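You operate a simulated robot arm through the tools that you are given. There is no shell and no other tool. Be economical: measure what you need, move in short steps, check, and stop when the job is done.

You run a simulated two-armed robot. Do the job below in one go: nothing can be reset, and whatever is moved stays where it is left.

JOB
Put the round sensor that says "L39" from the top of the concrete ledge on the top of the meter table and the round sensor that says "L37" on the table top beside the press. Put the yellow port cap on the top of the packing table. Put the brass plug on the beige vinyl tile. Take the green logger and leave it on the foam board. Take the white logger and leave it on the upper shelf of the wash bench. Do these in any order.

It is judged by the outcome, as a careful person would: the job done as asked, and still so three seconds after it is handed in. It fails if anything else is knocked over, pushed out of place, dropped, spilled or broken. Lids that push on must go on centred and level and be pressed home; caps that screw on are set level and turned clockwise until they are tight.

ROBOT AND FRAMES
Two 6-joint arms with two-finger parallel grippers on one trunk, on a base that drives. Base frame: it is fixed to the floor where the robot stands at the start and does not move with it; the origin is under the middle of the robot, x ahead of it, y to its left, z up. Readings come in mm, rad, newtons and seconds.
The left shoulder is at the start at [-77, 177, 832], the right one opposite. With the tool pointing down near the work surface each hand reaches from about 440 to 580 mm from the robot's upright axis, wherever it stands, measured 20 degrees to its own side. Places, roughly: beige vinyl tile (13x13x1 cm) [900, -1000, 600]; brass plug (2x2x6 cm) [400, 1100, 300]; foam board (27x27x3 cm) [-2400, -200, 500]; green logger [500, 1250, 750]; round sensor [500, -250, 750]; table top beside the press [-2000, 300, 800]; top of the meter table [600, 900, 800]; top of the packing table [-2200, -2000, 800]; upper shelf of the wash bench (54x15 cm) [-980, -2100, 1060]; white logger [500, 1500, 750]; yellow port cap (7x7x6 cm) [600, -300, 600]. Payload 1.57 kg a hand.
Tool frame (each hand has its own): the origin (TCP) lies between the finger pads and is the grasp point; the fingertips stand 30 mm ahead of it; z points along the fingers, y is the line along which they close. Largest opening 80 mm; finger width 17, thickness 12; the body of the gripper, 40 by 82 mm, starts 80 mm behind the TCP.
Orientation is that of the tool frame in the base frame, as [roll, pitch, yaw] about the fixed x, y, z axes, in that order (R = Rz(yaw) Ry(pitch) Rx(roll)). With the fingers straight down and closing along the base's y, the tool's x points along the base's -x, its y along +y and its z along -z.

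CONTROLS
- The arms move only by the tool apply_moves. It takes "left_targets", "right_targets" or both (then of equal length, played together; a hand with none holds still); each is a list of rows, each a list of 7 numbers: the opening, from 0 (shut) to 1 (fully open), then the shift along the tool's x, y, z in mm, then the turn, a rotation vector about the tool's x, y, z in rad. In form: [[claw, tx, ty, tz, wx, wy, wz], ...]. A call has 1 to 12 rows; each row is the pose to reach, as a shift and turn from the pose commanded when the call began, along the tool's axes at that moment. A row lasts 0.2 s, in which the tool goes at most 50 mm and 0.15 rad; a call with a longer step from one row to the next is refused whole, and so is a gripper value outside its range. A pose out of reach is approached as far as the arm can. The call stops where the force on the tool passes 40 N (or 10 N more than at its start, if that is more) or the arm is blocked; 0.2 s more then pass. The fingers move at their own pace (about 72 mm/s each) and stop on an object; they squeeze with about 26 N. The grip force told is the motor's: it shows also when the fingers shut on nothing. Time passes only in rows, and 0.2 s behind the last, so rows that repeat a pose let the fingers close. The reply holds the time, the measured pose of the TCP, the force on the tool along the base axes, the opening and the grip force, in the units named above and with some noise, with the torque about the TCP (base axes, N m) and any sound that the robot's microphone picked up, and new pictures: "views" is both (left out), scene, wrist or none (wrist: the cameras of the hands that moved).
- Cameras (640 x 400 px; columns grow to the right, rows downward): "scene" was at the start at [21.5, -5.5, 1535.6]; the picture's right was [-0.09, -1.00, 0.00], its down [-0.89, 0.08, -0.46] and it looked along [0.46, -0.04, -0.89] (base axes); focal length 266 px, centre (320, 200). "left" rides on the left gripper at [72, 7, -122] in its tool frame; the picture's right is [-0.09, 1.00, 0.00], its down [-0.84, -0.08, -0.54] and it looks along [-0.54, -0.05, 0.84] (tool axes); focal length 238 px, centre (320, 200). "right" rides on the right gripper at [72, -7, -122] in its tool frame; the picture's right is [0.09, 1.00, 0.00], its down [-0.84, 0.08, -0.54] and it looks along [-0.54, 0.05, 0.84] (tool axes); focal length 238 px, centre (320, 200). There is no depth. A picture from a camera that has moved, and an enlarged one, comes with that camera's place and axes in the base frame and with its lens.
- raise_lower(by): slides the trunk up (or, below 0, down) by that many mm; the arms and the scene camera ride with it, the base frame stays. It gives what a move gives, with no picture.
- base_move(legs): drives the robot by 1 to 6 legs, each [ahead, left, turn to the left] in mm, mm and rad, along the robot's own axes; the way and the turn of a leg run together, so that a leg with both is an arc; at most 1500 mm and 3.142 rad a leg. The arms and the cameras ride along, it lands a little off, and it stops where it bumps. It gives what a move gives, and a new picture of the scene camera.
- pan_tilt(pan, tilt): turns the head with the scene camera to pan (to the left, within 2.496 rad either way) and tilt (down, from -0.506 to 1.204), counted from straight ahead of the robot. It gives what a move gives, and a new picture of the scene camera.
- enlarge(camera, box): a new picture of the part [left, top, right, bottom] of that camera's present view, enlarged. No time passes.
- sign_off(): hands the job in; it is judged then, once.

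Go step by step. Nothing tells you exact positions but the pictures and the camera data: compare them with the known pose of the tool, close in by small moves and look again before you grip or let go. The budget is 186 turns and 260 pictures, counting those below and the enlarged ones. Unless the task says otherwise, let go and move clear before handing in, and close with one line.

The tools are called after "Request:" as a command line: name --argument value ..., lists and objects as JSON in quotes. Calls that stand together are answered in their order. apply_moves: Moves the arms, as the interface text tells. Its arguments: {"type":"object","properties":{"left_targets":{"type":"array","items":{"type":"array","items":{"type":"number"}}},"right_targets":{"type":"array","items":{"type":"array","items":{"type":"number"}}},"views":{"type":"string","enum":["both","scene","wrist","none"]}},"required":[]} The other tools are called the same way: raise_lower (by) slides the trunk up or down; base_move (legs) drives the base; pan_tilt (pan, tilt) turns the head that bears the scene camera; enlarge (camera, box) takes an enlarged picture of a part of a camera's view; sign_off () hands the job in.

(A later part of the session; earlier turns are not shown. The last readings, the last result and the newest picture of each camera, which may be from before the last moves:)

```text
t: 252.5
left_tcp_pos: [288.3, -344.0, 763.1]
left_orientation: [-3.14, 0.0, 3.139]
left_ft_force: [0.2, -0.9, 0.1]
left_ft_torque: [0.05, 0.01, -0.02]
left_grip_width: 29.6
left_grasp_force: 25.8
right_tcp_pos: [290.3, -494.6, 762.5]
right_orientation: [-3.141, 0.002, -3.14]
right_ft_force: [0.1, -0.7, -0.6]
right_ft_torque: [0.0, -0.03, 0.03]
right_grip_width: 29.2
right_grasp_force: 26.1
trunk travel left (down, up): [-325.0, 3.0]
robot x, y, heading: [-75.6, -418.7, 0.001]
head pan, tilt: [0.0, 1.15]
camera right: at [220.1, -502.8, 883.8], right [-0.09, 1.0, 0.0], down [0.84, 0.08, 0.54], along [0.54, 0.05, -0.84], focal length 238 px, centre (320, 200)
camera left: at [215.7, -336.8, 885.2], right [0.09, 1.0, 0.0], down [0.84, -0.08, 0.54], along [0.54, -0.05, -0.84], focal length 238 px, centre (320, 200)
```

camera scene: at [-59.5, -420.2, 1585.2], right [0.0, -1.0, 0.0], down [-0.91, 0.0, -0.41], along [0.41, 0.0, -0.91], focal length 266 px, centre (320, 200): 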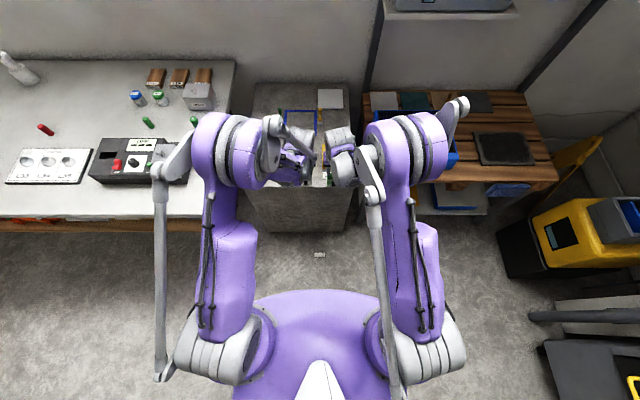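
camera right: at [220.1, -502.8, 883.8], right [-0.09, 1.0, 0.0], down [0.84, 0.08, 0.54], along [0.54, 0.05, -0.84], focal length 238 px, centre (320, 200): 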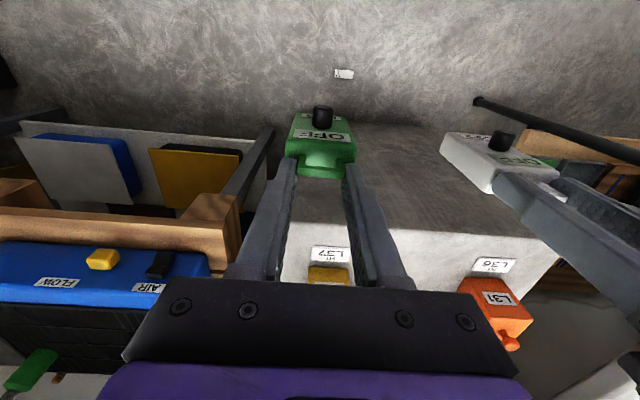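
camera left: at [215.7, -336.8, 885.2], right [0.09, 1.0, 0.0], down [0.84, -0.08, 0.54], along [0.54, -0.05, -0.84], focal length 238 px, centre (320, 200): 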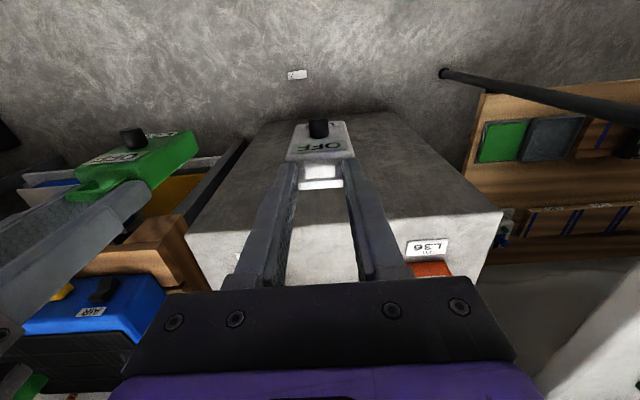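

The sensor is at [285, -419], centred between the loggers. I'll lower the trunk and then both hands.

Request:
raise_lower --by -325

Request:
apply_moves --left_targets '[[0.1, 0, 0, 45, 0, 0, 0], [0.1, 1, 0, 90, 0, 0, 0], [0.1, 2, 0, 135, 0, 0, 0], [0.1, 3, 0, 180, 0, 0, 0], [0.1, 3, 0, 225, 0, 0, 0], [0.1, 3, 0, 265, 0, 0, 0], [0.1, 3, 0, 290, 0, 0, 0], [0.1, 3, 0, 303, 0, 0, 0]]' --right_targets '[[0.1, 0, 0, 45, 0, 0, 0], [0.1, 1, 0, 90, 0, 0, 0], [0.1, 2, 0, 135, 0, 0, 0], [0.1, 4, 0, 180, 0, 0, 0], [0.1, 4, 0, 225, 0, 0, 0], [0.1, 4, 0, 265, 0, 0, 0], [0.1, 4, 0, 290, 0, 0, 0], [0.1, 4, 0, 303, 0, 0, 0]]' --views "wrist"

```text
t: 255.7
left_tcp_pos: [290.8, -344.4, 436.8]
left_orientation: [-3.14, 0.0, 3.14]
left_ft_force: [0.4, 0.5, -0.9]
left_ft_torque: [-0.01, 0.01, 0.0]
left_grip_width: 29.5
left_grasp_force: 26.1
right_tcp_pos: [291.0, -494.8, 437.2]
right_orientation: [-3.141, 0.001, 3.141]
right_ft_force: [-0.8, 0.3, -1.1]
right_ft_torque: [0.0, -0.03, 0.02]
right_grip_width: 29.8
right_grasp_force: 25.6
trunk travel left (down, up): [0.0, 328.0]
robot x, y, heading: [-77.7, -416.8, -0.002]
head pan, tilt: [0.0, 1.15]
```

```text
t: 257.5
left_tcp_pos: [294.5, -343.5, 132.2]
left_orientation: [-3.141, -0.001, 3.139]
left_ft_force: [-0.5, 0.4, -0.4]
left_ft_torque: [0.03, 0.02, 0.02]
left_grip_width: 29.4
left_grasp_force: 25.6
left hand out of reach, approached as far as the arm can: row 5, 6, 7, 8
right_tcp_pos: [293.2, -494.2, 133.9]
right_orientation: [-3.138, -0.002, 3.141]
right_ft_force: [0.0, 0.3, -0.5]
right_ft_torque: [0.01, 0.0, -0.04]
right_grip_width: 29.6
right_grasp_force: 25.6
right hand out of reach, approached as far as the arm can: row 5, 6, 7, 8
trunk travel left (down, up): [0.0, 328.0]
robot x, y, heading: [-72.8, -420.3, -0.002]
head pan, tilt: [0.0, 1.15]
camera right: at [222.4, -501.0, 255.8], right [-0.09, 1.0, 0.0], down [0.84, 0.08, 0.54], along [0.54, 0.05, -0.84], focal length 238 px, centre (320, 200)
camera left: at [221.7, -336.9, 255.5], right [0.09, 1.0, 0.0], down [0.84, -0.08, 0.54], along [0.54, -0.05, -0.84], focal length 238 px, centre (320, 200)
```

right: 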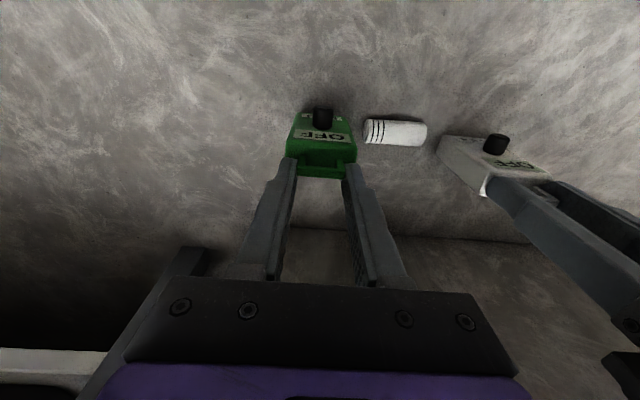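
left: 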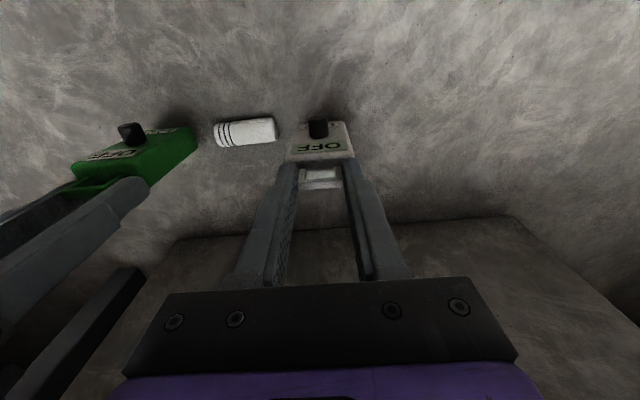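

Positions look good. I'll close in on both ends of the sensor.

Request:
apply_moves --left_targets '[[0.1, 2, -8, 0, 0, 0, 0], [0.1, 4, -14, 0, 0, 0, 0], [0.1, 4, -16, 0, 0, 0, 0]]' --right_targets '[[0.1, 2, 8, 0, 0, 0, 0], [0.1, 3, 16, 0, 0, 0, 0], [0.1, 3, 19, 0, 0, 0, 0]]' --views "none"

Request:
apply_moves --left_targets '[[0.1, 0, -1, 0, 0, 0, 0], [0.1, 0, -2, 0, 0, 0, 0]]' --right_targets '[[0.1, 0, 1, 0, 0, 0, 0], [0.1, 0, 2, 0, 0, 0, 0]]' --views "wrist"

```text
t: 258.3
left_tcp_pos: [290.5, -359.4, 132.7]
left_orientation: [3.141, 0.001, 3.138]
left_ft_force: [-0.1, 0.0, -1.2]
left_ft_torque: [0.02, 0.0, 0.01]
left_grip_width: 29.4
left_grasp_force: 26.0
right_tcp_pos: [291.7, -474.5, 133.4]
right_orientation: [-3.139, 0.001, 3.141]
right_ft_force: [0.1, -0.3, -0.8]
right_ft_torque: [-0.02, -0.01, -0.02]
right_grip_width: 29.4
right_grasp_force: 26.2
trunk travel left (down, up): [0.0, 328.0]
robot x, y, heading: [-76.6, -421.5, 0.002]
head pan, tilt: [0.0, 1.15]
```

```text
t: 258.9
left_tcp_pos: [290.3, -362.7, 133.6]
left_orientation: [3.141, 0.004, 3.14]
left_ft_force: [-0.5, 0.4, -0.8]
left_ft_torque: [0.03, -0.01, 0.02]
left_grip_width: 29.5
left_grasp_force: 26.4
right_tcp_pos: [291.2, -472.5, 133.8]
right_orientation: [-3.14, 0.001, 3.14]
right_ft_force: [-0.7, 0.0, -0.7]
right_ft_torque: [-0.09, 0.02, 0.0]
right_grip_width: 29.6
right_grasp_force: 25.7
trunk travel left (down, up): [0.0, 328.0]
robot x, y, heading: [-72.7, -422.9, 0.003]
head pan, tilt: [0.0, 1.15]
camera right: at [220.7, -479.6, 254.9], right [-0.09, 1.0, 0.0], down [0.84, 0.08, 0.54], along [0.54, 0.05, -0.84], focal length 238 px, centre (320, 200)
camera left: at [218.4, -355.6, 256.6], right [0.09, 1.0, 0.0], down [0.84, -0.08, 0.54], along [0.54, -0.05, -0.84], focal length 238 px, centre (320, 200)
```

right: 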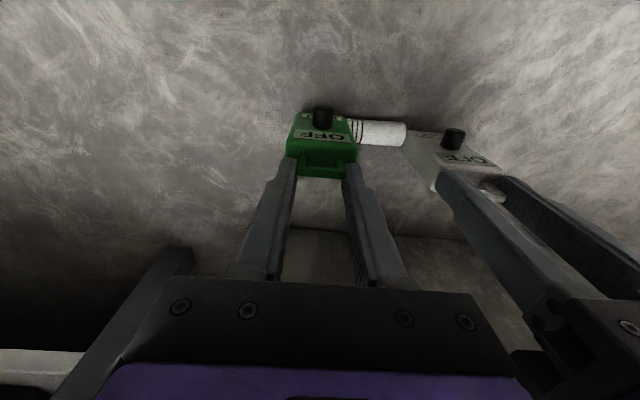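
left: 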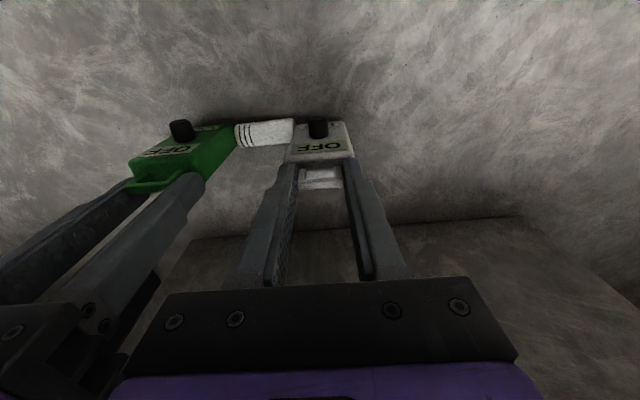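

Request:
apply_moves --left_targets '[[0.1, 0, -1, 2, 0, 0, 0], [0.1, 0, -2.2, 2, 0, 0, 0]]' --right_targets '[[0.1, 0, 1, 2, 0, 0, 0], [0.1, 0, 2.2, 2, 0, 0, 0]]' --views "none"

Request:
apply_moves --left_targets '[[0.1, 0, -1, 0, 0, 0, 0]]' --right_targets '[[0.1, 0, 1, 0, 0, 0, 0]]' --views "none"

```text
t: 259.5
left_tcp_pos: [290.1, -364.0, 131.7]
left_orientation: [3.14, 0.002, 3.141]
left_ft_force: [-0.1, 5.9, 0.9]
left_ft_torque: [0.66, 0.01, 0.0]
left_grip_width: 29.5
left_grasp_force: 25.9
right_tcp_pos: [291.4, -471.3, 132.0]
right_orientation: [-3.14, 0.0, 3.14]
right_ft_force: [0.0, -5.8, 1.3]
right_ft_torque: [-0.63, -0.02, -0.02]
right_grip_width: 29.6
right_grasp_force: 25.7
trunk travel left (down, up): [0.0, 328.0]
robot x, y, heading: [-75.6, -420.3, -0.004]
head pan, tilt: [0.0, 1.15]
```

```text
t: 259.9
left_tcp_pos: [291.3, -365.8, 130.9]
left_orientation: [3.141, 0.0, 3.14]
left_ft_force: [-0.7, 8.2, 0.0]
left_ft_torque: [0.85, 0.04, -0.02]
left_grip_width: 29.8
left_grasp_force: 26.3
right_tcp_pos: [291.6, -470.0, 131.3]
right_orientation: [-3.139, -0.001, 3.139]
right_ft_force: [-1.2, -8.9, 1.7]
right_ft_torque: [-0.88, 0.0, 0.07]
right_grip_width: 29.7
right_grasp_force: 25.8
trunk travel left (down, up): [0.0, 328.0]
robot x, y, heading: [-76.5, -420.5, 0.001]
head pan, tilt: [0.0, 1.15]
```

The squeeze is now about 8.5 N. I'll lift both hands together with synchronized arm moves.

Request:
apply_moves --left_targets '[[0.1, 0, 0, -10, 0, 0, 0], [0.1, 0, 0, -30, 0, 0, 0], [0.1, 0, 0, -55, 0, 0, 0], [0.1, 0, 0, -80, 0, 0, 0], [0.1, 0, 0, -105, 0, 0, 0], [0.1, 0, 0, -130, 0, 0, 0], [0.1, 0, 0, -155, 0, 0, 0], [0.1, 0, -0.4, -175, 0, 0, 0]]' --right_targets '[[0.1, 0, 0, -10, 0, 0, 0], [0.1, 0, 0, -30, 0, 0, 0], [0.1, 0, 0, -55, 0, 0, 0], [0.1, 0, 0, -80, 0, 0, 0], [0.1, 0, 0, -105, 0, 0, 0], [0.1, 0, 0, -130, 0, 0, 0], [0.1, 0, 0, -155, 0, 0, 0], [0.1, 0, 0.4, -175, 0, 0, 0]]' --views "wrist"

```text
t: 261.7
left_tcp_pos: [290.8, -365.2, 306.9]
left_orientation: [3.141, 0.003, 3.139]
left_ft_force: [1.1, 5.7, -0.9]
left_ft_torque: [0.59, -0.07, 0.07]
left_grip_width: 29.5
left_grasp_force: 26.3
right_tcp_pos: [293.8, -469.1, 307.3]
right_orientation: [-3.14, 0.001, 3.14]
right_ft_force: [-1.3, -6.2, -0.4]
right_ft_torque: [-0.54, 0.06, 0.09]
right_grip_width: 29.9
right_grasp_force: 25.9
trunk travel left (down, up): [0.0, 328.0]
robot x, y, heading: [-75.1, -419.9, -0.005]
head pan, tilt: [0.0, 1.15]
camera right: at [221.9, -475.8, 427.8], right [-0.09, 1.0, 0.0], down [0.84, 0.08, 0.54], along [0.54, 0.05, -0.84], focal length 238 px, centre (320, 200)
camera left: at [218.1, -358.6, 429.6], right [0.09, 1.0, 0.0], down [0.84, -0.08, 0.54], along [0.54, -0.05, -0.84], focal length 238 px, centre (320, 200)
```

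right: 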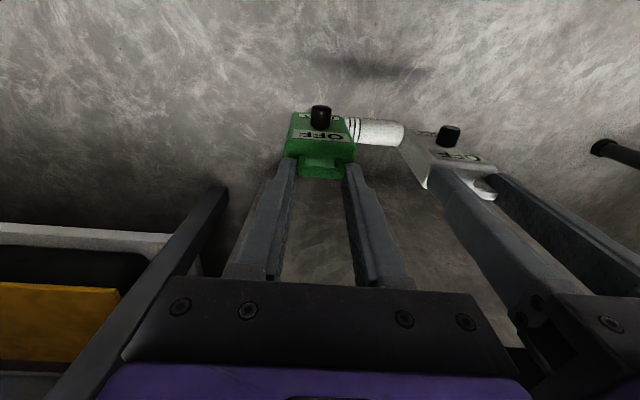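
left: 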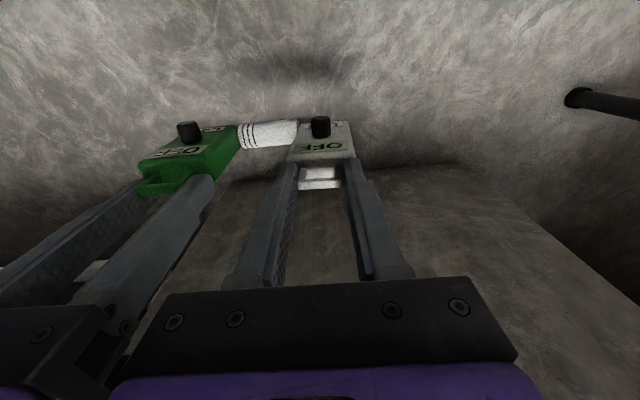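

Request:
apply_moves --left_targets '[[0.1, 0, -0.8, -25, 0, 0, 0], [0.1, 0, -0.8, -50, 0, 0, 0], [0.1, 0, -0.8, -75, 0, 0, 0], [0.1, 0, -1, -100, 0, 0, 0], [0.1, 0, -1, -130, 0, 0, 0]]' --right_targets '[[0.1, 0, 0.8, -25, 0, 0, 0], [0.1, 0, 0.8, -50, 0, 0, 0], [0.1, 0, 0.8, -75, 0, 0, 0], [0.1, 0, 1, -100, 0, 0, 0], [0.1, 0, 1, -130, 0, 0, 0]]' --views "none"

Request:
raise_lower --by 180

Request:
apply_moves --left_targets '[[0.1, 0, -0.5, 0, 0, 0, 0]]' --right_targets '[[0.1, 0, 0.5, 0, 0, 0, 0]]' --views "none"

```text
t: 262.9
left_tcp_pos: [290.2, -367.5, 435.5]
left_orientation: [-3.141, 0.002, 3.14]
left_ft_force: [-0.6, 7.3, -1.5]
left_ft_torque: [0.86, 0.08, 0.0]
left_grip_width: 30.3
left_grasp_force: 25.9
right_tcp_pos: [290.1, -467.7, 437.3]
right_orientation: [-3.14, -0.003, -3.141]
right_ft_force: [0.6, -8.5, -1.4]
right_ft_torque: [-0.92, -0.01, -0.02]
right_grip_width: 29.4
right_grasp_force: 26.1
trunk travel left (down, up): [0.0, 328.0]
robot x, y, heading: [-75.9, -417.0, -0.002]
head pan, tilt: [0.0, 1.15]
```

```text
t: 264.9
left_tcp_pos: [289.9, -366.9, 616.5]
left_orientation: [3.141, 0.003, 3.14]
left_ft_force: [0.8, 3.7, -1.1]
left_ft_torque: [0.44, 0.04, 0.05]
left_grip_width: 30.3
left_grasp_force: 25.6
right_tcp_pos: [291.2, -466.9, 616.3]
right_orientation: [-3.141, 0.001, -3.14]
right_ft_force: [0.5, -5.0, -1.1]
right_ft_torque: [-0.52, -0.01, -0.02]
right_grip_width: 29.8
right_grasp_force: 26.4
trunk travel left (down, up): [-180.0, 148.0]
robot x, y, heading: [-73.2, -418.0, -0.002]
head pan, tilt: [0.0, 1.15]
```

```text
t: 265.3
left_tcp_pos: [291.1, -367.0, 616.7]
left_orientation: [3.139, 0.003, 3.141]
left_ft_force: [0.1, 6.4, -1.4]
left_ft_torque: [0.75, 0.02, 0.02]
left_grip_width: 30.0
left_grasp_force: 26.2
right_tcp_pos: [292.0, -468.4, 616.8]
right_orientation: [-3.139, 0.0, 3.141]
right_ft_force: [-0.7, -7.4, -1.1]
right_ft_torque: [-0.78, -0.02, 0.04]
right_grip_width: 29.6
right_grasp_force: 25.8
trunk travel left (down, up): [-180.0, 148.0]
robot x, y, heading: [-77.3, -420.9, 0.0]
head pan, tilt: [0.0, 1.15]
```

Request:
raise_lower --by 146

Request:
apply_moves --left_targets '[[0.1, 0, -1, -5, 0, 0, 0], [0.1, -25, 7.8, -10, 0, 0, 0], [0.1, -50, 16.6, -10, 0, 0, 0], [0.1, -75, 25.4, -10, 0, 0, 0], [0.1, -100, 34.2, -10, 0, 0, 0], [0.1, -125, 43, -10, 0, 0, 0]]' --right_targets '[[0.1, 0, 1, -5, 0, 0, 0], [0.1, -25, 10.2, -10, 0, 0, 0], [0.1, -50, 19.4, -10, 0, 0, 0], [0.1, -75, 28.6, -10, 0, 0, 0], [0.1, -100, 37.8, -10, 0, 0, 0], [0.1, -125, 47, -10, 0, 0, 0]]' --views "wrist"

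```text
t: 267.0
left_tcp_pos: [290.2, -368.3, 762.3]
left_orientation: [-3.141, 0.0, 3.14]
left_ft_force: [-0.3, 6.2, -0.5]
left_ft_torque: [0.69, -0.01, -0.01]
left_grip_width: 30.2
left_grasp_force: 26.1
right_tcp_pos: [292.2, -467.0, 761.8]
right_orientation: [-3.138, -0.001, 3.139]
right_ft_force: [-0.5, -6.7, -1.1]
right_ft_torque: [-0.7, -0.07, 0.0]
right_grip_width: 29.7
right_grasp_force: 25.9
trunk travel left (down, up): [-326.0, 2.0]
robot x, y, heading: [-75.6, -417.0, -0.001]
head pan, tilt: [0.0, 1.15]
```

```text
t: 268.4
left_tcp_pos: [415.2, -327.2, 770.9]
left_orientation: [-3.139, 0.002, 3.14]
left_ft_force: [1.1, 5.4, -0.5]
left_ft_torque: [0.55, -0.14, 0.01]
left_grip_width: 31.3
left_grasp_force: 25.8
right_tcp_pos: [419.5, -420.0, 771.5]
right_orientation: [3.141, 0.0, -3.141]
right_ft_force: [-1.0, -5.4, -1.8]
right_ft_torque: [-0.65, 0.12, 0.12]
right_grip_width: 29.8
right_grasp_force: 26.3
trunk travel left (down, up): [-326.0, 2.0]
robot x, y, heading: [-71.7, -422.6, 0.002]
head pan, tilt: [0.0, 1.15]
camera right: at [347.6, -427.2, 892.7], right [-0.09, 1.0, 0.0], down [0.84, 0.08, 0.54], along [0.54, 0.05, -0.84], focal length 238 px, centre (320, 200)
camera left: at [343.7, -319.6, 895.0], right [0.09, 1.0, 0.0], down [0.84, -0.08, 0.54], along [0.54, -0.05, -0.84], focal length 238 px, centre (320, 200)
```

right: 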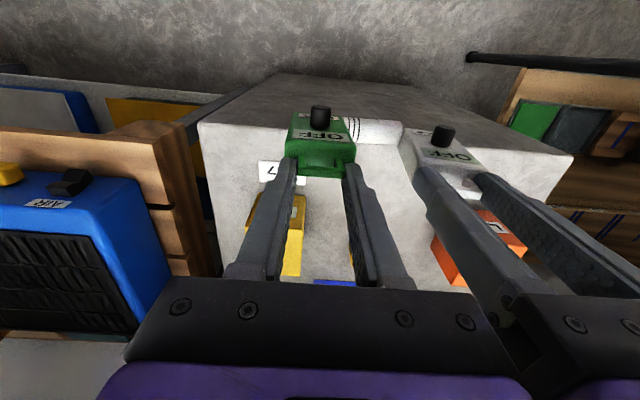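
left: 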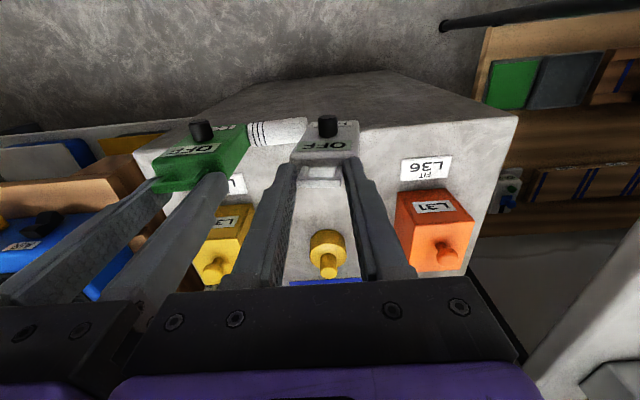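

Request:
apply_moves --left_targets '[[0.1, -15, 4, 0, 0, 0, 0], [0.1, -35, 10, 0, 0, 0, 0], [0.1, -55, 16.5, 0, 0, 0, 0], [0.1, -55, 16.5, 10, 0, 0, 0], [0.1, -55, 16, 20, 0, 0, 0]]' --right_targets '[[0.1, -15, 6, 0, 0, 0, 0], [0.1, -35, 13, 0, 0, 0, 0], [0.1, -55, 20, 0, 0, 0, 0], [0.1, -55, 20, 10, 0, 0, 0], [0.1, -55, 20.5, 20, 0, 0, 0]]' --views "wrist"

```text
t: 269.6
left_tcp_pos: [469.6, -310.0, 752.5]
left_orientation: [-3.141, 0.003, 3.139]
left_ft_force: [-0.5, 7.8, 1.4]
left_ft_torque: [0.8, 0.01, 0.01]
left_grip_width: 31.4
left_grasp_force: 25.4
right_tcp_pos: [471.5, -401.1, 752.5]
right_orientation: [-3.14, 0.0, 3.14]
right_ft_force: [0.1, -9.9, 1.1]
right_ft_torque: [-1.01, 0.02, 0.03]
right_grip_width: 29.7
right_grasp_force: 26.5
trunk travel left (down, up): [-326.0, 2.0]
robot x, y, heading: [-80.2, -421.3, 0.003]
head pan, tilt: [0.0, 1.15]
camera right: at [400.5, -407.7, 874.2], right [-0.09, 1.0, 0.0], down [0.84, 0.08, 0.54], along [0.54, 0.05, -0.84], focal length 238 px, centre (320, 200)
camera left: at [398.0, -303.2, 875.6], right [0.09, 1.0, 0.0], down [0.84, -0.08, 0.54], along [0.54, -0.05, -0.84], focal length 238 px, centre (320, 200)
```

right: 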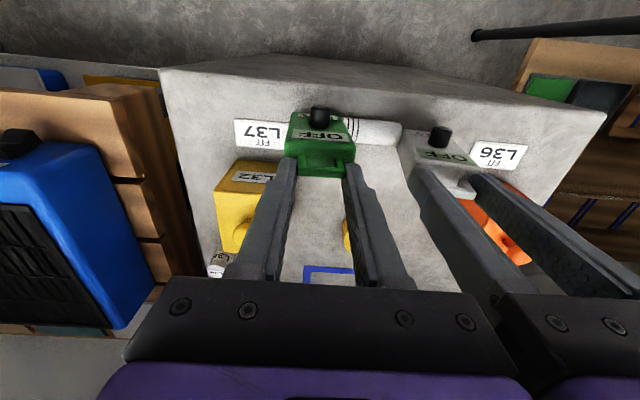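
left: 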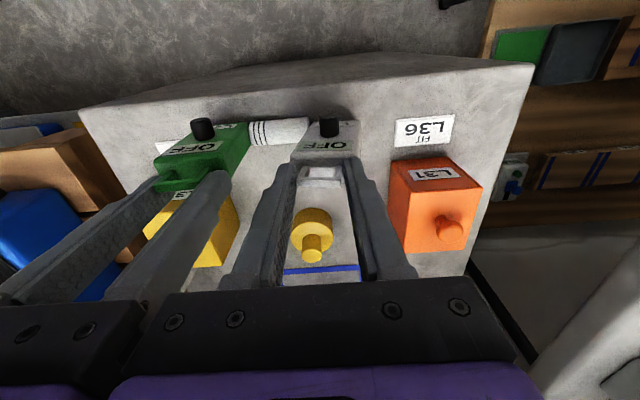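

Request:
apply_moves --left_targets '[[0.1, 0, 0, 2, 0, 0, 0], [0.1, 0, 0, 4, 0, 0, 0], [0.1, 0, 0, 6, 0, 0, 0]]' --right_targets '[[0.1, 0, 0, 2, 0, 0, 0], [0.1, 0, 0, 4, 0, 0, 0], [0.1, 0, 0, 6, 0, 0, 0]]' --views "none"

Request:
enlarge --camera "left" --box '[120, 80, 420, 260]'

```text
t: 270.4
left_tcp_pos: [470.4, -309.1, 746.3]
left_orientation: [3.141, 0.002, 3.139]
left_ft_force: [0.6, 8.4, 2.2]
left_ft_torque: [0.83, -0.04, -0.05]
left_grip_width: 31.5
left_grasp_force: 26.1
right_tcp_pos: [471.1, -401.2, 746.5]
right_orientation: [-3.14, 0.002, 3.141]
right_ft_force: [0.9, -10.2, 2.5]
right_ft_torque: [-1.02, -0.04, 0.02]
right_grip_width: 30.0
right_grasp_force: 25.8
trunk travel left (down, up): [-326.0, 2.0]
robot x, y, heading: [-76.6, -420.3, 0.0]
head pan, tilt: [0.0, 1.15]
```

```text
2.13 times, centred on (270, 170) of left
camera zoom: at [397.3, -302.3, 869.7], right [0.09, 1.0, 0.0], down [0.84, -0.08, 0.54], along [0.54, -0.05, -0.84], focal length 508 px, centre (427, 264)
```

zoom: 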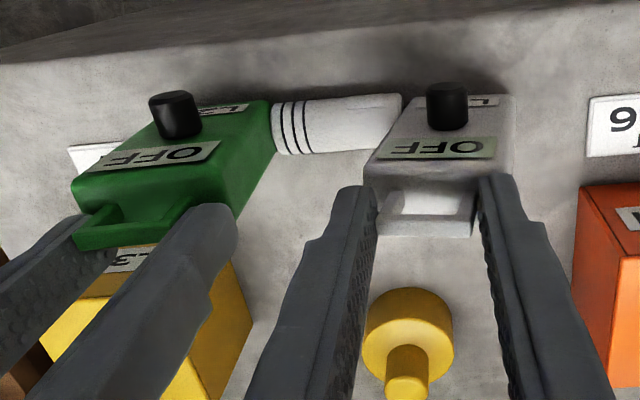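

Request:
apply_moves --left_targets '[[0.1, 0, 0, 2, 0, 0, 0], [0.1, 0, 0, 4, 0, 0, 0], [0.1, 0, 0, 6, 0, 0, 0]]' --right_targets '[[0.1, 0, 0, 2, 0, 0, 0], [0.1, 0, 0, 4, 0, 0, 0], [0.1, 0, 0, 6, 0, 0, 0]]' --views "none"

Request:
enlarge --camera "right" --box '[260, 70, 500, 220]'

```text
t: 271.2
left_tcp_pos: [470.1, -305.3, 743.8]
left_orientation: [3.137, 0.004, -3.14]
left_ft_force: [2.3, 11.9, 27.0]
left_ft_torque: [0.94, -0.22, 0.05]
left_grip_width: 31.4
left_grasp_force: 26.1
right_tcp_pos: [471.6, -400.0, 740.8]
right_orientation: [-3.137, 0.003, 3.141]
right_ft_force: [-0.7, -4.6, -1.8]
right_ft_torque: [-0.54, 0.0, 0.0]
right_grip_width: 29.7
right_grasp_force: 26.3
trunk travel left (down, up): [-326.0, 2.0]
robot x, y, heading: [-76.6, -423.3, 0.003]
head pan, tilt: [0.0, 1.15]
stopped in row 3 (left hand): the force on the tool passed its limit at 43 N (the readings are from after the stop); the commanded pose is now the measured one
```

```text
2.67 times, centred on (380, 145) of right
camera zoom: at [399.8, -407.1, 863.2], right [-0.09, 1.0, 0.0], down [0.84, 0.08, 0.54], along [0.54, 0.05, -0.84], focal length 636 px, centre (160, 347)
```

zoom: 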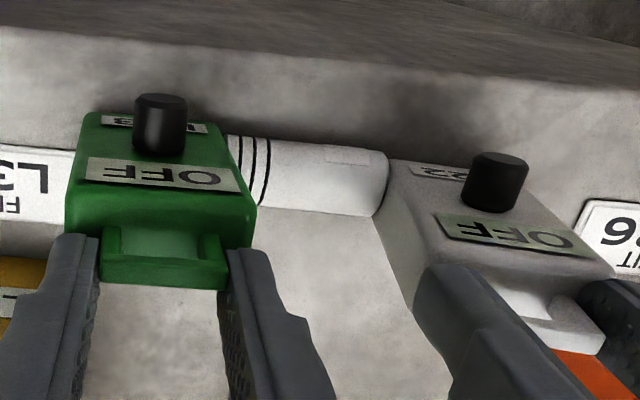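

The white logger touches the ledge, so the sensor is within a couple of millimetres of the surface. I'll separate the hands gently to release it.

Request:
apply_moves --left_targets '[[0.1, 0, 0, -1.5, 0, 0, 0], [0.1, 0, 3, -1.5, 0, 0, 0], [0.1, 0, 6, -2, 0, 0, 0], [0.1, 0, 12, -4, 0, 0, 0], [0.1, 0, 20, -6, 0, 0, 0]]' --right_targets '[[0.1, 0, 0, 0, 0, 0, 0], [0.1, 0, -3, 0, 0, 0, 0], [0.1, 0, -6, -1, 0, 0, 0], [0.1, 0, -12, -3, 0, 0, 0], [0.1, 0, -20, -5, 0, 0, 0]]' --views "wrist"

```text
t: 272.4
left_tcp_pos: [469.2, -288.7, 746.1]
left_orientation: [3.14, 0.0, -3.141]
left_ft_force: [0.1, -0.9, -1.0]
left_ft_torque: [0.04, 0.0, 0.01]
left_grip_width: 29.4
left_grasp_force: 25.7
right_tcp_pos: [471.2, -419.5, 746.1]
right_orientation: [-3.141, -0.001, -3.14]
right_ft_force: [0.1, -0.5, -0.6]
right_ft_torque: [-0.02, 0.02, 0.01]
right_grip_width: 29.7
right_grasp_force: 25.3
trunk travel left (down, up): [-326.0, 2.0]
robot x, y, heading: [-73.7, -420.5, 0.001]
head pan, tilt: [0.0, 1.15]
camera right: at [400.6, -427.4, 867.6], right [-0.09, 1.0, 0.0], down [0.84, 0.08, 0.54], along [0.54, 0.05, -0.84], focal length 238 px, centre (320, 200)
camera left: at [397.0, -281.8, 869.9], right [0.09, 1.0, 0.0], down [0.84, -0.08, 0.54], along [0.54, -0.05, -0.84], focal length 238 px, centre (320, 200)
```

right: 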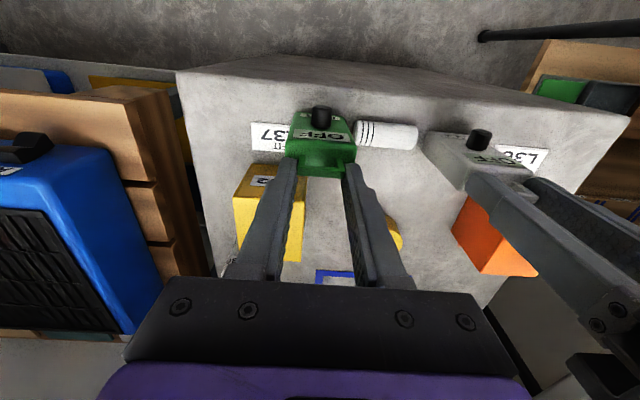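
left: 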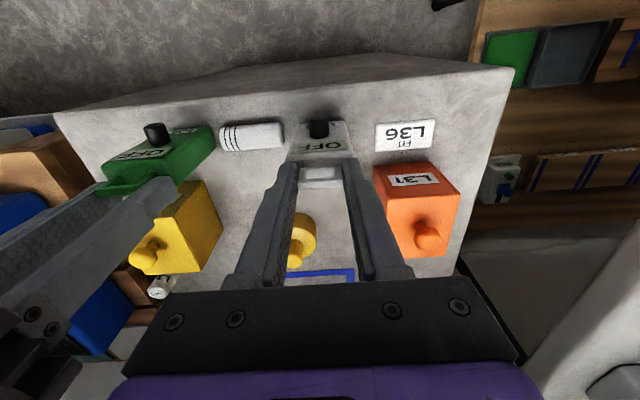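

L37 now lies on the ledge at about [470, -352]. I'll lift both loggers clear and park the white one at the free left front corner of the ledge, near [480, -133].

Request:
apply_moves --left_targets '[[0.1, 0, 3, -30, 0, 0, 0], [0.1, 0, 3, -65, 0, 0, 0], [0.1, 0, 3, -100, 0, 0, 0]]' --right_targets '[[0.1, 2, -3, -30, 0, 0, 0], [0.1, 5, -3, -65, 0, 0, 0], [0.1, 40, -3, -100, 0, 0, 0]]' --views "none"

Request:
base_move --legs '[[0, 120, 0]]'

Request:
apply_moves --left_targets '[[0.1, -5, 18, 0, 0, 0, 0], [0.1, -10, 36, 0, 0, 0, 0]]' --views "wrist"

```text
t: 273.2
left_tcp_pos: [468.3, -286.3, 848.7]
left_orientation: [3.14, 0.003, 3.141]
left_ft_force: [0.1, 1.0, -0.6]
left_ft_torque: [-0.03, -0.04, -0.02]
left_grip_width: 29.7
left_grasp_force: 26.1
right_tcp_pos: [428.9, -423.7, 846.1]
right_orientation: [-3.139, 0.001, 3.141]
right_ft_force: [-0.5, -0.3, 0.4]
right_ft_torque: [-0.02, -0.03, 0.0]
right_grip_width: 29.6
right_grasp_force: 26.0
trunk travel left (down, up): [-326.0, 2.0]
robot x, y, heading: [-75.4, -420.4, 0.001]
head pan, tilt: [0.0, 1.15]
```

```text
t: 274.9
left_tcp_pos: [471.0, -164.8, 847.8]
left_orientation: [3.139, 0.002, -3.14]
left_ft_force: [0.5, -0.7, -1.0]
left_ft_torque: [0.04, -0.03, 0.0]
left_grip_width: 29.6
left_grasp_force: 26.1
right_tcp_pos: [430.9, -302.2, 844.9]
right_orientation: [-3.139, 0.001, 3.141]
right_ft_force: [-0.4, -0.2, -0.4]
right_ft_torque: [0.03, -0.02, 0.01]
right_grip_width: 29.4
right_grasp_force: 26.3
trunk travel left (down, up): [-326.0, 2.0]
robot x, y, heading: [-74.9, -301.2, 0.002]
head pan, tilt: [0.0, 1.15]
camera scene: at [-59.7, -299.5, 1586.0], right [0.0, -1.0, 0.0], down [-0.91, 0.0, -0.41], along [0.41, 0.0, -0.91], focal length 266 px, centre (320, 200)
```

scene: 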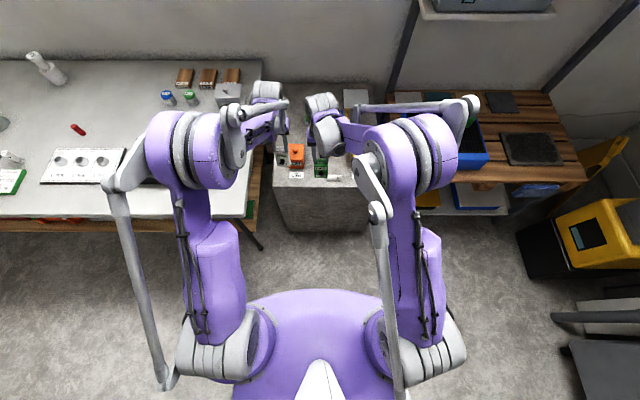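

```text
t: 275.5
left_tcp_pos: [480.2, -129.1, 846.8]
left_orientation: [3.141, 0.001, -3.141]
left_ft_force: [0.4, -0.4, -1.0]
left_ft_torque: [0.0, 0.0, 0.03]
left_grip_width: 29.4
left_grasp_force: 26.1
right_tcp_pos: [430.9, -301.2, 844.9]
right_orientation: [-3.141, 0.001, 3.141]
right_ft_force: [0.6, 0.4, -1.6]
right_ft_torque: [-0.03, -0.01, -0.02]
right_grip_width: 29.5
right_grasp_force: 26.2
trunk travel left (down, up): [-326.0, 2.0]
robot x, y, heading: [-76.8, -300.6, -0.0]
head pan, tilt: [0.0, 1.15]
camera left: at [408.1, -121.8, 970.6], right [0.09, 1.0, 0.0], down [0.84, -0.08, 0.54], along [0.54, -0.05, -0.84], focal length 238 px, centre (320, 200)
```

left: 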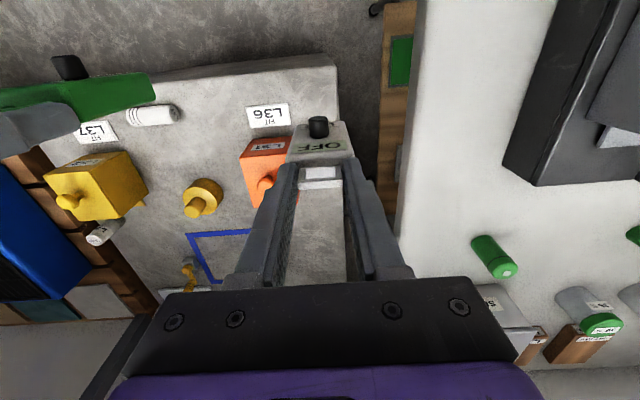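

Request:
apply_moves --left_targets '[[0.1, 9, -4, 20, 0, 0, 0], [0.1, 18, -8, 55, 0, 0, 0], [0.1, 18, -8, 85, 0, 0, 0], [0.1, 18, -8, 97, 0, 0, 0], [0.1, 18, -8, 100, 0, 0, 0], [0.1, 18, -8, 102, 0, 0, 0], [0.1, 18, -8, 104, 0, 0, 0], [0.1, 18, -8, 106, 0, 0, 0], [0.1, 18, -8, 108, 0, 0, 0], [0.1, 18, -8, 110, 0, 0, 0]]' --views "wrist"

```text
t: 277.7
left_tcp_pos: [464.4, -134.4, 740.7]
left_orientation: [3.138, 0.006, -3.138]
left_ft_force: [0.2, 2.8, 20.2]
left_ft_torque: [0.02, -0.05, 0.01]
left_grip_width: 30.0
left_grasp_force: 26.2
right_tcp_pos: [429.8, -302.4, 846.6]
right_orientation: [3.141, 0.002, 3.14]
right_ft_force: [0.3, -0.5, -0.9]
right_ft_torque: [0.03, 0.03, 0.0]
right_grip_width: 29.3
right_grasp_force: 25.8
trunk travel left (down, up): [-326.0, 2.0]
robot x, y, heading: [-75.6, -300.0, 0.002]
head pan, tilt: [0.0, 1.15]
camera left: at [390.0, -129.0, 863.0], right [0.09, 1.0, 0.0], down [0.83, -0.08, 0.55], along [0.54, -0.05, -0.84], focal length 238 px, centre (320, 200)
```

left: 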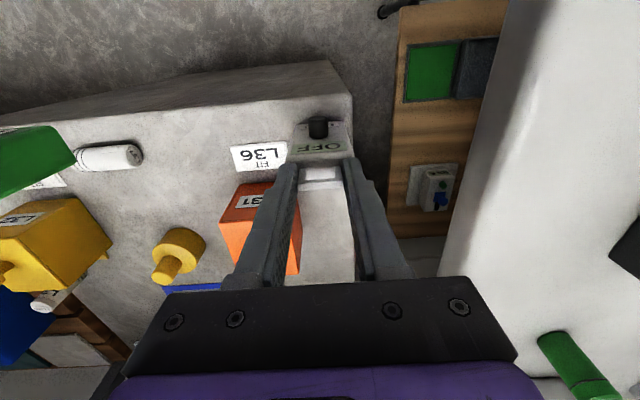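

The white logger's base is close to the ledge's side edge, so I'll lift it slightly, shift 9 mm inward and set it down.

Request:
apply_moves --left_targets '[[0.1, 0, 0, -6, 0, 0, 0], [0.1, -3, -9, -6, 0, 0, 0], [0.1, -3, -9, -3, 0, 0, 0], [0.1, -3, -9, -1, 0, 0, 0], [0.1, -3, -9, 0, 0, 0, 0], [0.1, -3, -9, 1, 0, 0, 0]]' --views "none"

Request:
apply_moves --left_targets '[[0.5, 0, 0, -1, 0, 0, 0], [0.6, 0, 0, -1, 0, 0, 0], [0.6, 0, 0, -30, 0, 0, 0], [0.6, 0, 0, -70, 0, 0, 0], [0.6, 0, 0, -110, 0, 0, 0]]' --views "wrist"

```text
t: 279.1
left_tcp_pos: [466.6, -145.4, 738.2]
left_orientation: [3.14, 0.004, -3.141]
left_ft_force: [1.2, 0.3, 20.7]
left_ft_torque: [-0.04, -0.15, -0.03]
left_grip_width: 29.6
left_grasp_force: 26.0
right_tcp_pos: [428.9, -303.0, 845.5]
right_orientation: [-3.139, 0.003, -3.141]
right_ft_force: [0.0, 0.1, -0.3]
right_ft_torque: [0.02, -0.01, -0.03]
right_grip_width: 29.8
right_grasp_force: 26.1
trunk travel left (down, up): [-326.0, 2.0]
robot x, y, heading: [-77.4, -299.1, -0.001]
head pan, tilt: [0.0, 1.15]
```

```text
t: 280.3
left_tcp_pos: [465.1, -144.5, 847.3]
left_orientation: [3.14, 0.002, -3.14]
left_ft_force: [-0.1, 0.1, -0.1]
left_ft_torque: [-0.02, -0.01, 0.03]
left_grip_width: 48.2
left_grasp_force: 0.0
right_tcp_pos: [430.2, -301.9, 845.4]
right_orientation: [-3.138, 0.001, -3.141]
right_ft_force: [0.3, -0.7, -0.6]
right_ft_torque: [-0.01, -0.02, 0.01]
right_grip_width: 29.3
right_grasp_force: 26.3
trunk travel left (down, up): [-326.0, 2.0]
robot x, y, heading: [-72.9, -297.5, 0.003]
head pan, tilt: [0.0, 1.15]
camera left: at [392.9, -137.8, 971.2], right [0.09, 1.0, 0.0], down [0.84, -0.08, 0.54], along [0.54, -0.05, -0.84], focal length 238 px, centre (320, 200)
```

left: 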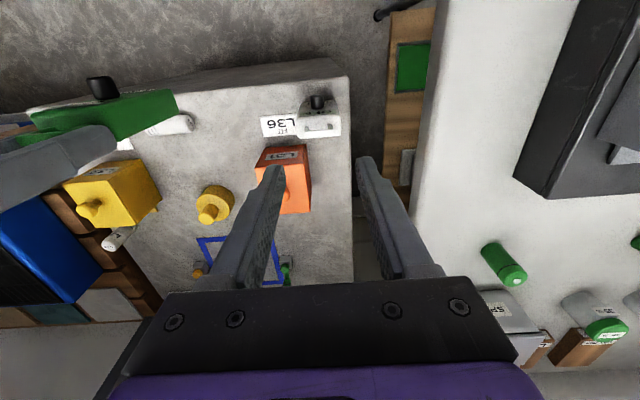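

The white logger is parked upright. Next I'll swing the right hand (green) out of the way and yaw the left hand 90° to pick up L37.

Request:
apply_moves --left_targets '[[0.6, 0, 0, 0, 0, 0, -0.145], [0.6, 0, 0, 0, 0, 0, -0.29], [0.6, 0, 0, 0, 0, 0, -0.435], [0.6, 0, 0, 0, 0, 0, -0.58], [0.6, 0, -10, 0, 0, 0, -0.725], [0.6, 0, -25, 0, 0, 0, -0.87], [0.6, 0, -40, 0, 0, 0, -1.015], [0.6, 0, -55, 0, 0, 0, -1.16], [0.6, 0, -70, 0, 0, 0, -1.3], [0.6, 0, -85, 0, 0, 0, -1.44], [0.6, 0, -100, 0, 0, 0, -1.571]]' --right_targets '[[0.1, 10, -40, -10, 0, 0, 0], [0.1, 20, -80, -20, 0, 0, 0], [0.1, 30, -120, -30, 0, 0, 0], [0.1, 40, -160, -40, 0, 0, 0], [0.1, 50, -200, -50, 0, 0, 0], [0.1, 50, -220, -50, 0, 0, 0], [0.1, 50, -220, -50, 0, 0, 0], [0.1, 50, -220, -50, 0, 0, 0], [0.1, 50, -220, -50, 0, 0, 0], [0.1, 50, -220, -50, 0, 0, 0], [0.1, 50, -220, -50, 0, 0, 0]]' --views "none"

Request:
apply_moves --left_targets '[[0.55, 0, 0, 0, 0, 0.14, 0], [0.55, 0, 0, 0, 0, 0.28, 0], [0.55, 0, 0, 0, 0, 0.42, 0], [0.55, 0, 0, 0, 0, 0.56, 0], [0.55, 0, 0, 0, 0, 0.7, 0], [0.55, 0, 0, 0, 0, 0.8, 0]]' --views "wrist"

```text
t: 282.7
left_tcp_pos: [464.6, -245.1, 846.2]
left_orientation: [-3.141, 0.002, -1.567]
left_ft_force: [-0.2, -0.8, 0.1]
left_ft_torque: [0.02, -0.02, 0.02]
left_grip_width: 47.9
left_grasp_force: 0.1
right_tcp_pos: [382.3, -521.1, 896.2]
right_orientation: [-3.14, 0.001, -3.141]
right_ft_force: [0.4, 0.4, -1.9]
right_ft_torque: [-0.02, 0.0, 0.01]
right_grip_width: 29.0
right_grasp_force: 25.4
trunk travel left (down, up): [-326.0, 2.0]
robot x, y, heading: [-77.0, -298.3, -0.0]
head pan, tilt: [0.0, 1.15]
```

```text
t: 284.1
left_tcp_pos: [467.1, -245.2, 845.8]
left_orientation: [-3.138, -0.802, -1.574]
left_ft_force: [-0.3, -0.1, -0.2]
left_ft_torque: [-0.02, 0.02, -0.02]
left_grip_width: 44.0
left_grasp_force: 0.1
right_tcp_pos: [381.0, -519.9, 894.6]
right_orientation: [-3.14, -0.002, 3.141]
right_ft_force: [0.8, 0.5, -0.5]
right_ft_torque: [-0.01, 0.0, 0.02]
right_grip_width: 29.5
right_grasp_force: 26.1
trunk travel left (down, up): [-326.0, 2.0]
robot x, y, heading: [-73.5, -298.2, 0.004]
head pan, tilt: [0.0, 1.15]
camera left: at [458.3, -207.5, 984.5], right [-1.0, 0.06, -0.07], down [0.08, 0.97, -0.22], along [0.05, -0.23, -0.97], focal length 238 px, centre (320, 200)
```

left: 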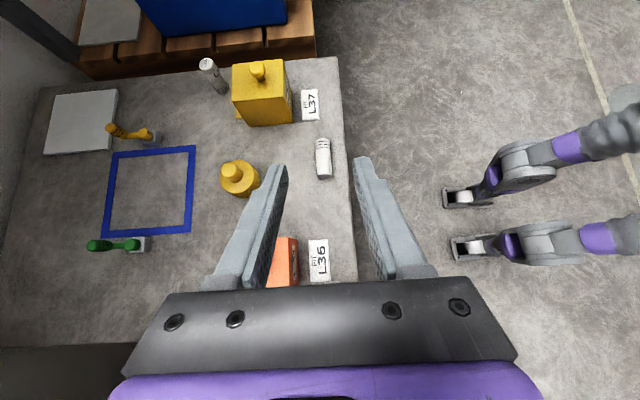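

The overhead view shows L37 at about [469, -360]. I'll approach along the tilted axis.

Request:
apply_moves --left_targets '[[0.55, -18, 0, 37, 0, 0, 0], [0.55, -37, -1, 74, 0, 0, 0], [0.55, -55, -2, 111, 0, 0, 0], [0.55, -73, -2, 148, 0, 0, 0]]' --views "wrist"

Request:
enlarge --camera "left" --box '[220, 80, 420, 205]'

```text
t: 285.1
left_tcp_pos: [468.8, -299.9, 691.0]
left_orientation: [-3.139, -0.799, -1.57]
left_ft_force: [-0.9, -0.1, 0.1]
left_ft_torque: [0.0, -0.06, 0.03]
left_grip_width: 43.9
left_grasp_force: 0.1
right_tcp_pos: [382.9, -520.4, 895.9]
right_orientation: [-3.141, -0.001, -3.141]
right_ft_force: [0.2, -0.2, -1.7]
right_ft_torque: [0.01, 0.04, 0.0]
right_grip_width: 29.6
right_grasp_force: 26.0
trunk travel left (down, up): [-326.0, 2.0]
robot x, y, heading: [-74.3, -301.7, -0.001]
head pan, tilt: [0.0, 1.15]
camera left: at [462.3, -261.8, 828.5], right [-1.0, 0.06, -0.07], down [0.08, 0.97, -0.22], along [0.05, -0.22, -0.97], focal length 238 px, centre (320, 200)
```

left: 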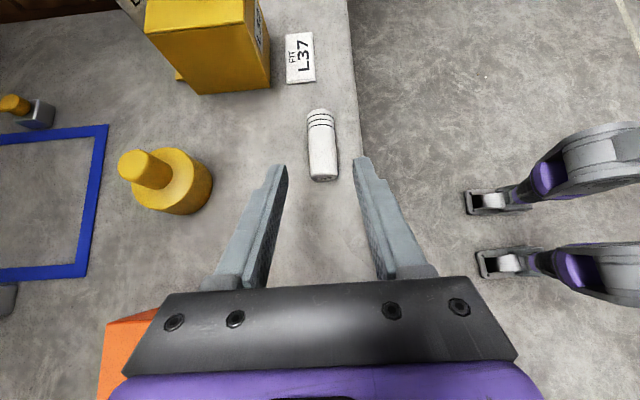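

```text
3.20 times, centred on (320, 142) of left
camera zoom: at [462.3, -261.8, 828.5], right [-1.0, 0.06, -0.07], down [0.08, 0.97, -0.22], along [0.05, -0.22, -0.97], focal length 763 px, centre (320, 384)
```

zoom: 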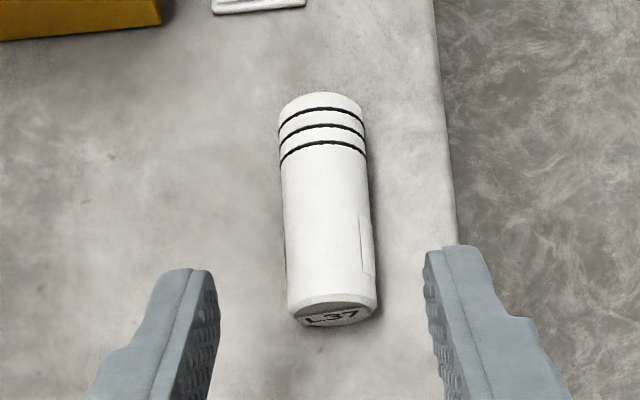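

Request:
apply_moves --left_targets '[[0.55, -1, 1, 25, 0, 0, 0], [0.55, -3, 1.8, 50, 0, 0, 0], [0.55, -3.8, 1.8, 62, 0, 0, 0], [0.55, -3.8, 1.8, 66, 0, 0, 0]]' --views "wrist"

```text
t: 286.1
left_tcp_pos: [470.1, -339.3, 648.2]
left_orientation: [-3.138, -0.803, -1.565]
left_ft_force: [-2.4, 12.7, 27.8]
left_ft_torque: [-0.11, 0.75, -0.65]
left_grip_width: 45.9
left_grasp_force: 1.1
right_tcp_pos: [379.9, -519.3, 896.7]
right_orientation: [-3.139, 0.003, -3.138]
right_ft_force: [0.9, -0.7, -1.3]
right_ft_torque: [0.02, -0.02, 0.03]
right_grip_width: 29.6
right_grasp_force: 26.5
trunk travel left (down, up): [-326.0, 2.0]
robot x, y, heading: [-77.3, -301.7, 0.002]
head pan, tilt: [0.0, 1.15]
stopped in row 4 (left hand): the force on the tool passed its limit at 46 N (the readings are from after the stop); the commanded pose is now the measured one
camera left: at [460.1, -300.8, 784.9], right [-1.0, 0.06, -0.07], down [0.07, 0.97, -0.23], along [0.05, -0.23, -0.97], focal length 238 px, centre (320, 200)
```

left: 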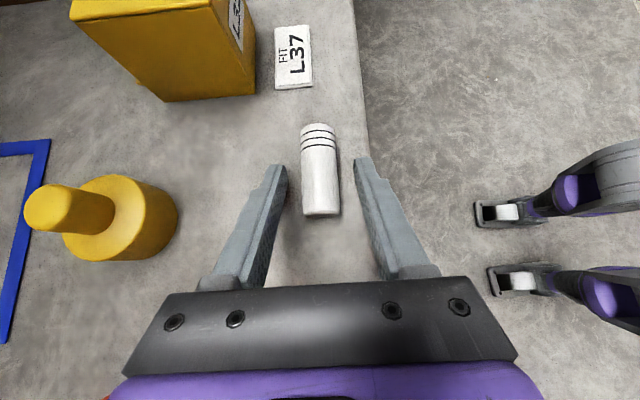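

The fingertips touch the ledge with the sensor centred between them. I'll back off 2 mm and grip.

Request:
apply_moves --left_targets '[[0.55, 1.4, 0, -1.4, 0, 0, 0], [0.3, 1.4, 0, -1.4, 0, 0, 0], [0, 1.4, 0, -1.4, 0, 0, 0], [0, 1.4, 0, -1.4, 0, 0, 0], [0, 1.4, 0, -1.4, 0, 0, 0], [0, 15, 0, -15, 0, 0, 0], [0, 35, 0, -35, 0, 0, 0], [0, 60, 0, -60, 0, 0, 0]]' --views "wrist"

```text
t: 287.9
left_tcp_pos: [469.1, -339.2, 729.7]
left_orientation: [-3.139, -0.798, -1.568]
left_ft_force: [0.6, 0.3, -0.1]
left_ft_torque: [0.02, 0.01, 0.02]
left_grip_width: 22.0
left_grasp_force: 25.9
right_tcp_pos: [380.3, -520.1, 896.3]
right_orientation: [-3.141, 0.002, -3.139]
right_ft_force: [0.0, -0.3, -0.5]
right_ft_torque: [-0.03, -0.02, -0.01]
right_grip_width: 29.2
right_grasp_force: 25.4
trunk travel left (down, up): [-326.0, 2.0]
robot x, y, heading: [-75.0, -300.2, 0.002]
head pan, tilt: [0.0, 1.15]
camera left: at [460.9, -301.8, 867.2], right [-1.0, 0.06, -0.07], down [0.07, 0.97, -0.22], along [0.05, -0.23, -0.97], focal length 238 px, centre (320, 200)
```

left: 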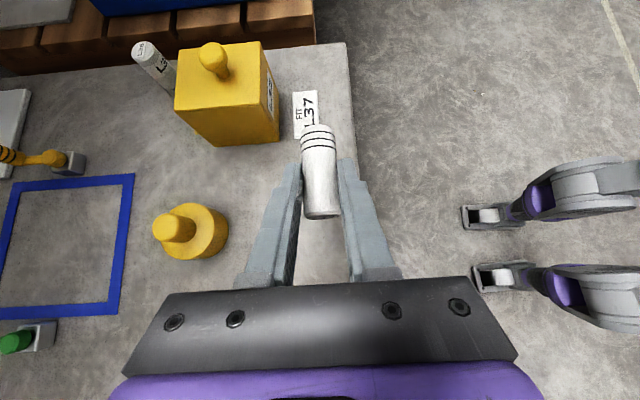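

L37 is held. I'll raise it and rotate the left hand back to the forward-tilted pose so that the sensor ends up upright.

Request:
apply_moves --left_targets '[[0, 14, 0, -14, 0, -0.135, 0], [0, 28, 0, -28, 0, -0.27, 0], [0, 42, 0, -42, 0, -0.4, 0], [0, 56, 0, -56, 0, -0.535, 0], [0, 70, 0, -70, 0, -0.67, 0], [0, 84, 0, -84, 0, -0.8, 0]]' --views "none"

Request:
apply_moves --left_targets '[[0, -9, 4, 0, 0, 0, 0.145], [0, -18, 8, 0, 0, 0, 0.29], [0, -27, 12, 0, 0, 0, 0.435], [0, -36, 16, 0, 0, 0, 0.58], [0, -45, 20, 0, 0, 0, 0.725], [0, -54, 24, 0, 0, 0, 0.87], [0, -63, 28, 0, 0, 0, 1.015], [0, -72, 32, 0, 0, 0, 1.16], [0, -81, 36, 0, 0, 0, 1.3], [0, -90, 40, 0, 0, 0, 1.44], [0, -90, 40, 0, 0, 0, 1.571]]' --views "none"

Request:
apply_moves --left_targets '[[0, 0, 5, 0, 0, -0.13, 0], [0, 0, 10, 0, 0, -0.26, 0], [0, 0, 15, 0, 0, -0.39, 0], [0, 0, 20, 0, 0, -0.52, 0], [0, 0, 25, 0, 0, -0.65, 0], [0, 0, 30, 0, 0, -0.77, 0]]' --views "wrist"

```text
t: 289.3
left_tcp_pos: [465.2, -338.3, 848.9]
left_orientation: [-3.139, 0.004, -1.564]
left_ft_force: [-0.1, 0.8, -0.9]
left_ft_torque: [0.02, 0.03, -0.01]
left_grip_width: 22.2
left_grasp_force: 25.9
right_tcp_pos: [381.3, -519.6, 894.3]
right_orientation: [-3.139, 0.0, -3.14]
right_ft_force: [0.6, -0.7, -1.0]
right_ft_torque: [-0.01, -0.01, 0.03]
right_grip_width: 29.4
right_grasp_force: 25.4
trunk travel left (down, up): [-326.0, 2.0]
robot x, y, heading: [-77.4, -298.4, 0.003]
head pan, tilt: [0.0, 1.15]
```

```text
t: 291.7
left_tcp_pos: [427.6, -247.1, 846.9]
left_orientation: [3.14, 0.003, -3.14]
left_ft_force: [0.2, -0.4, 0.1]
left_ft_torque: [0.0, -0.02, -0.03]
left_grip_width: 21.9
left_grasp_force: 25.3
right_tcp_pos: [381.5, -519.9, 895.5]
right_orientation: [-3.14, 0.001, -3.14]
right_ft_force: [-0.4, 0.4, -1.0]
right_ft_torque: [-0.03, -0.01, 0.02]
right_grip_width: 29.4
right_grasp_force: 25.7
trunk travel left (down, up): [-326.0, 2.0]
robot x, y, heading: [-74.6, -299.0, -0.002]
head pan, tilt: [0.0, 1.15]
```

```text
t: 293.1
left_tcp_pos: [426.3, -218.4, 847.5]
left_orientation: [3.141, 0.772, -3.137]
left_ft_force: [-0.4, -0.4, 0.3]
left_ft_torque: [-0.03, -0.01, 0.02]
left_grip_width: 22.1
left_grasp_force: 25.6
right_tcp_pos: [381.8, -519.2, 894.8]
right_orientation: [-3.14, 0.0, -3.139]
right_ft_force: [0.1, -0.5, -0.9]
right_ft_torque: [-0.04, -0.01, -0.02]
right_grip_width: 29.4
right_grasp_force: 26.1
trunk travel left (down, up): [-326.0, 2.0]
robot x, y, heading: [-77.6, -302.2, 0.0]
head pan, tilt: [0.0, 1.15]
camera left: at [289.9, -210.9, 886.7], right [0.06, 1.0, 0.07], down [0.22, -0.08, 0.97], along [0.97, -0.04, -0.22], focal length 238 px, centre (320, 200)
```

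left: 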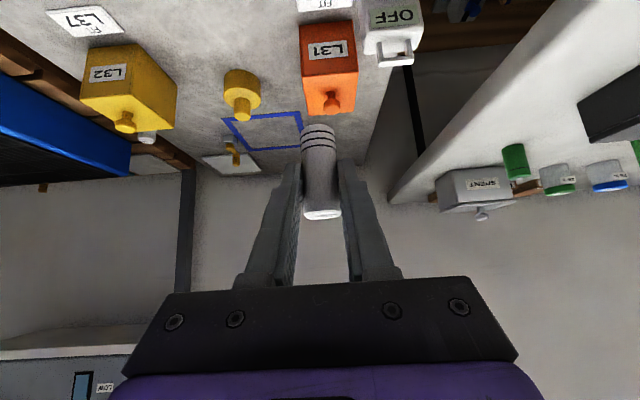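

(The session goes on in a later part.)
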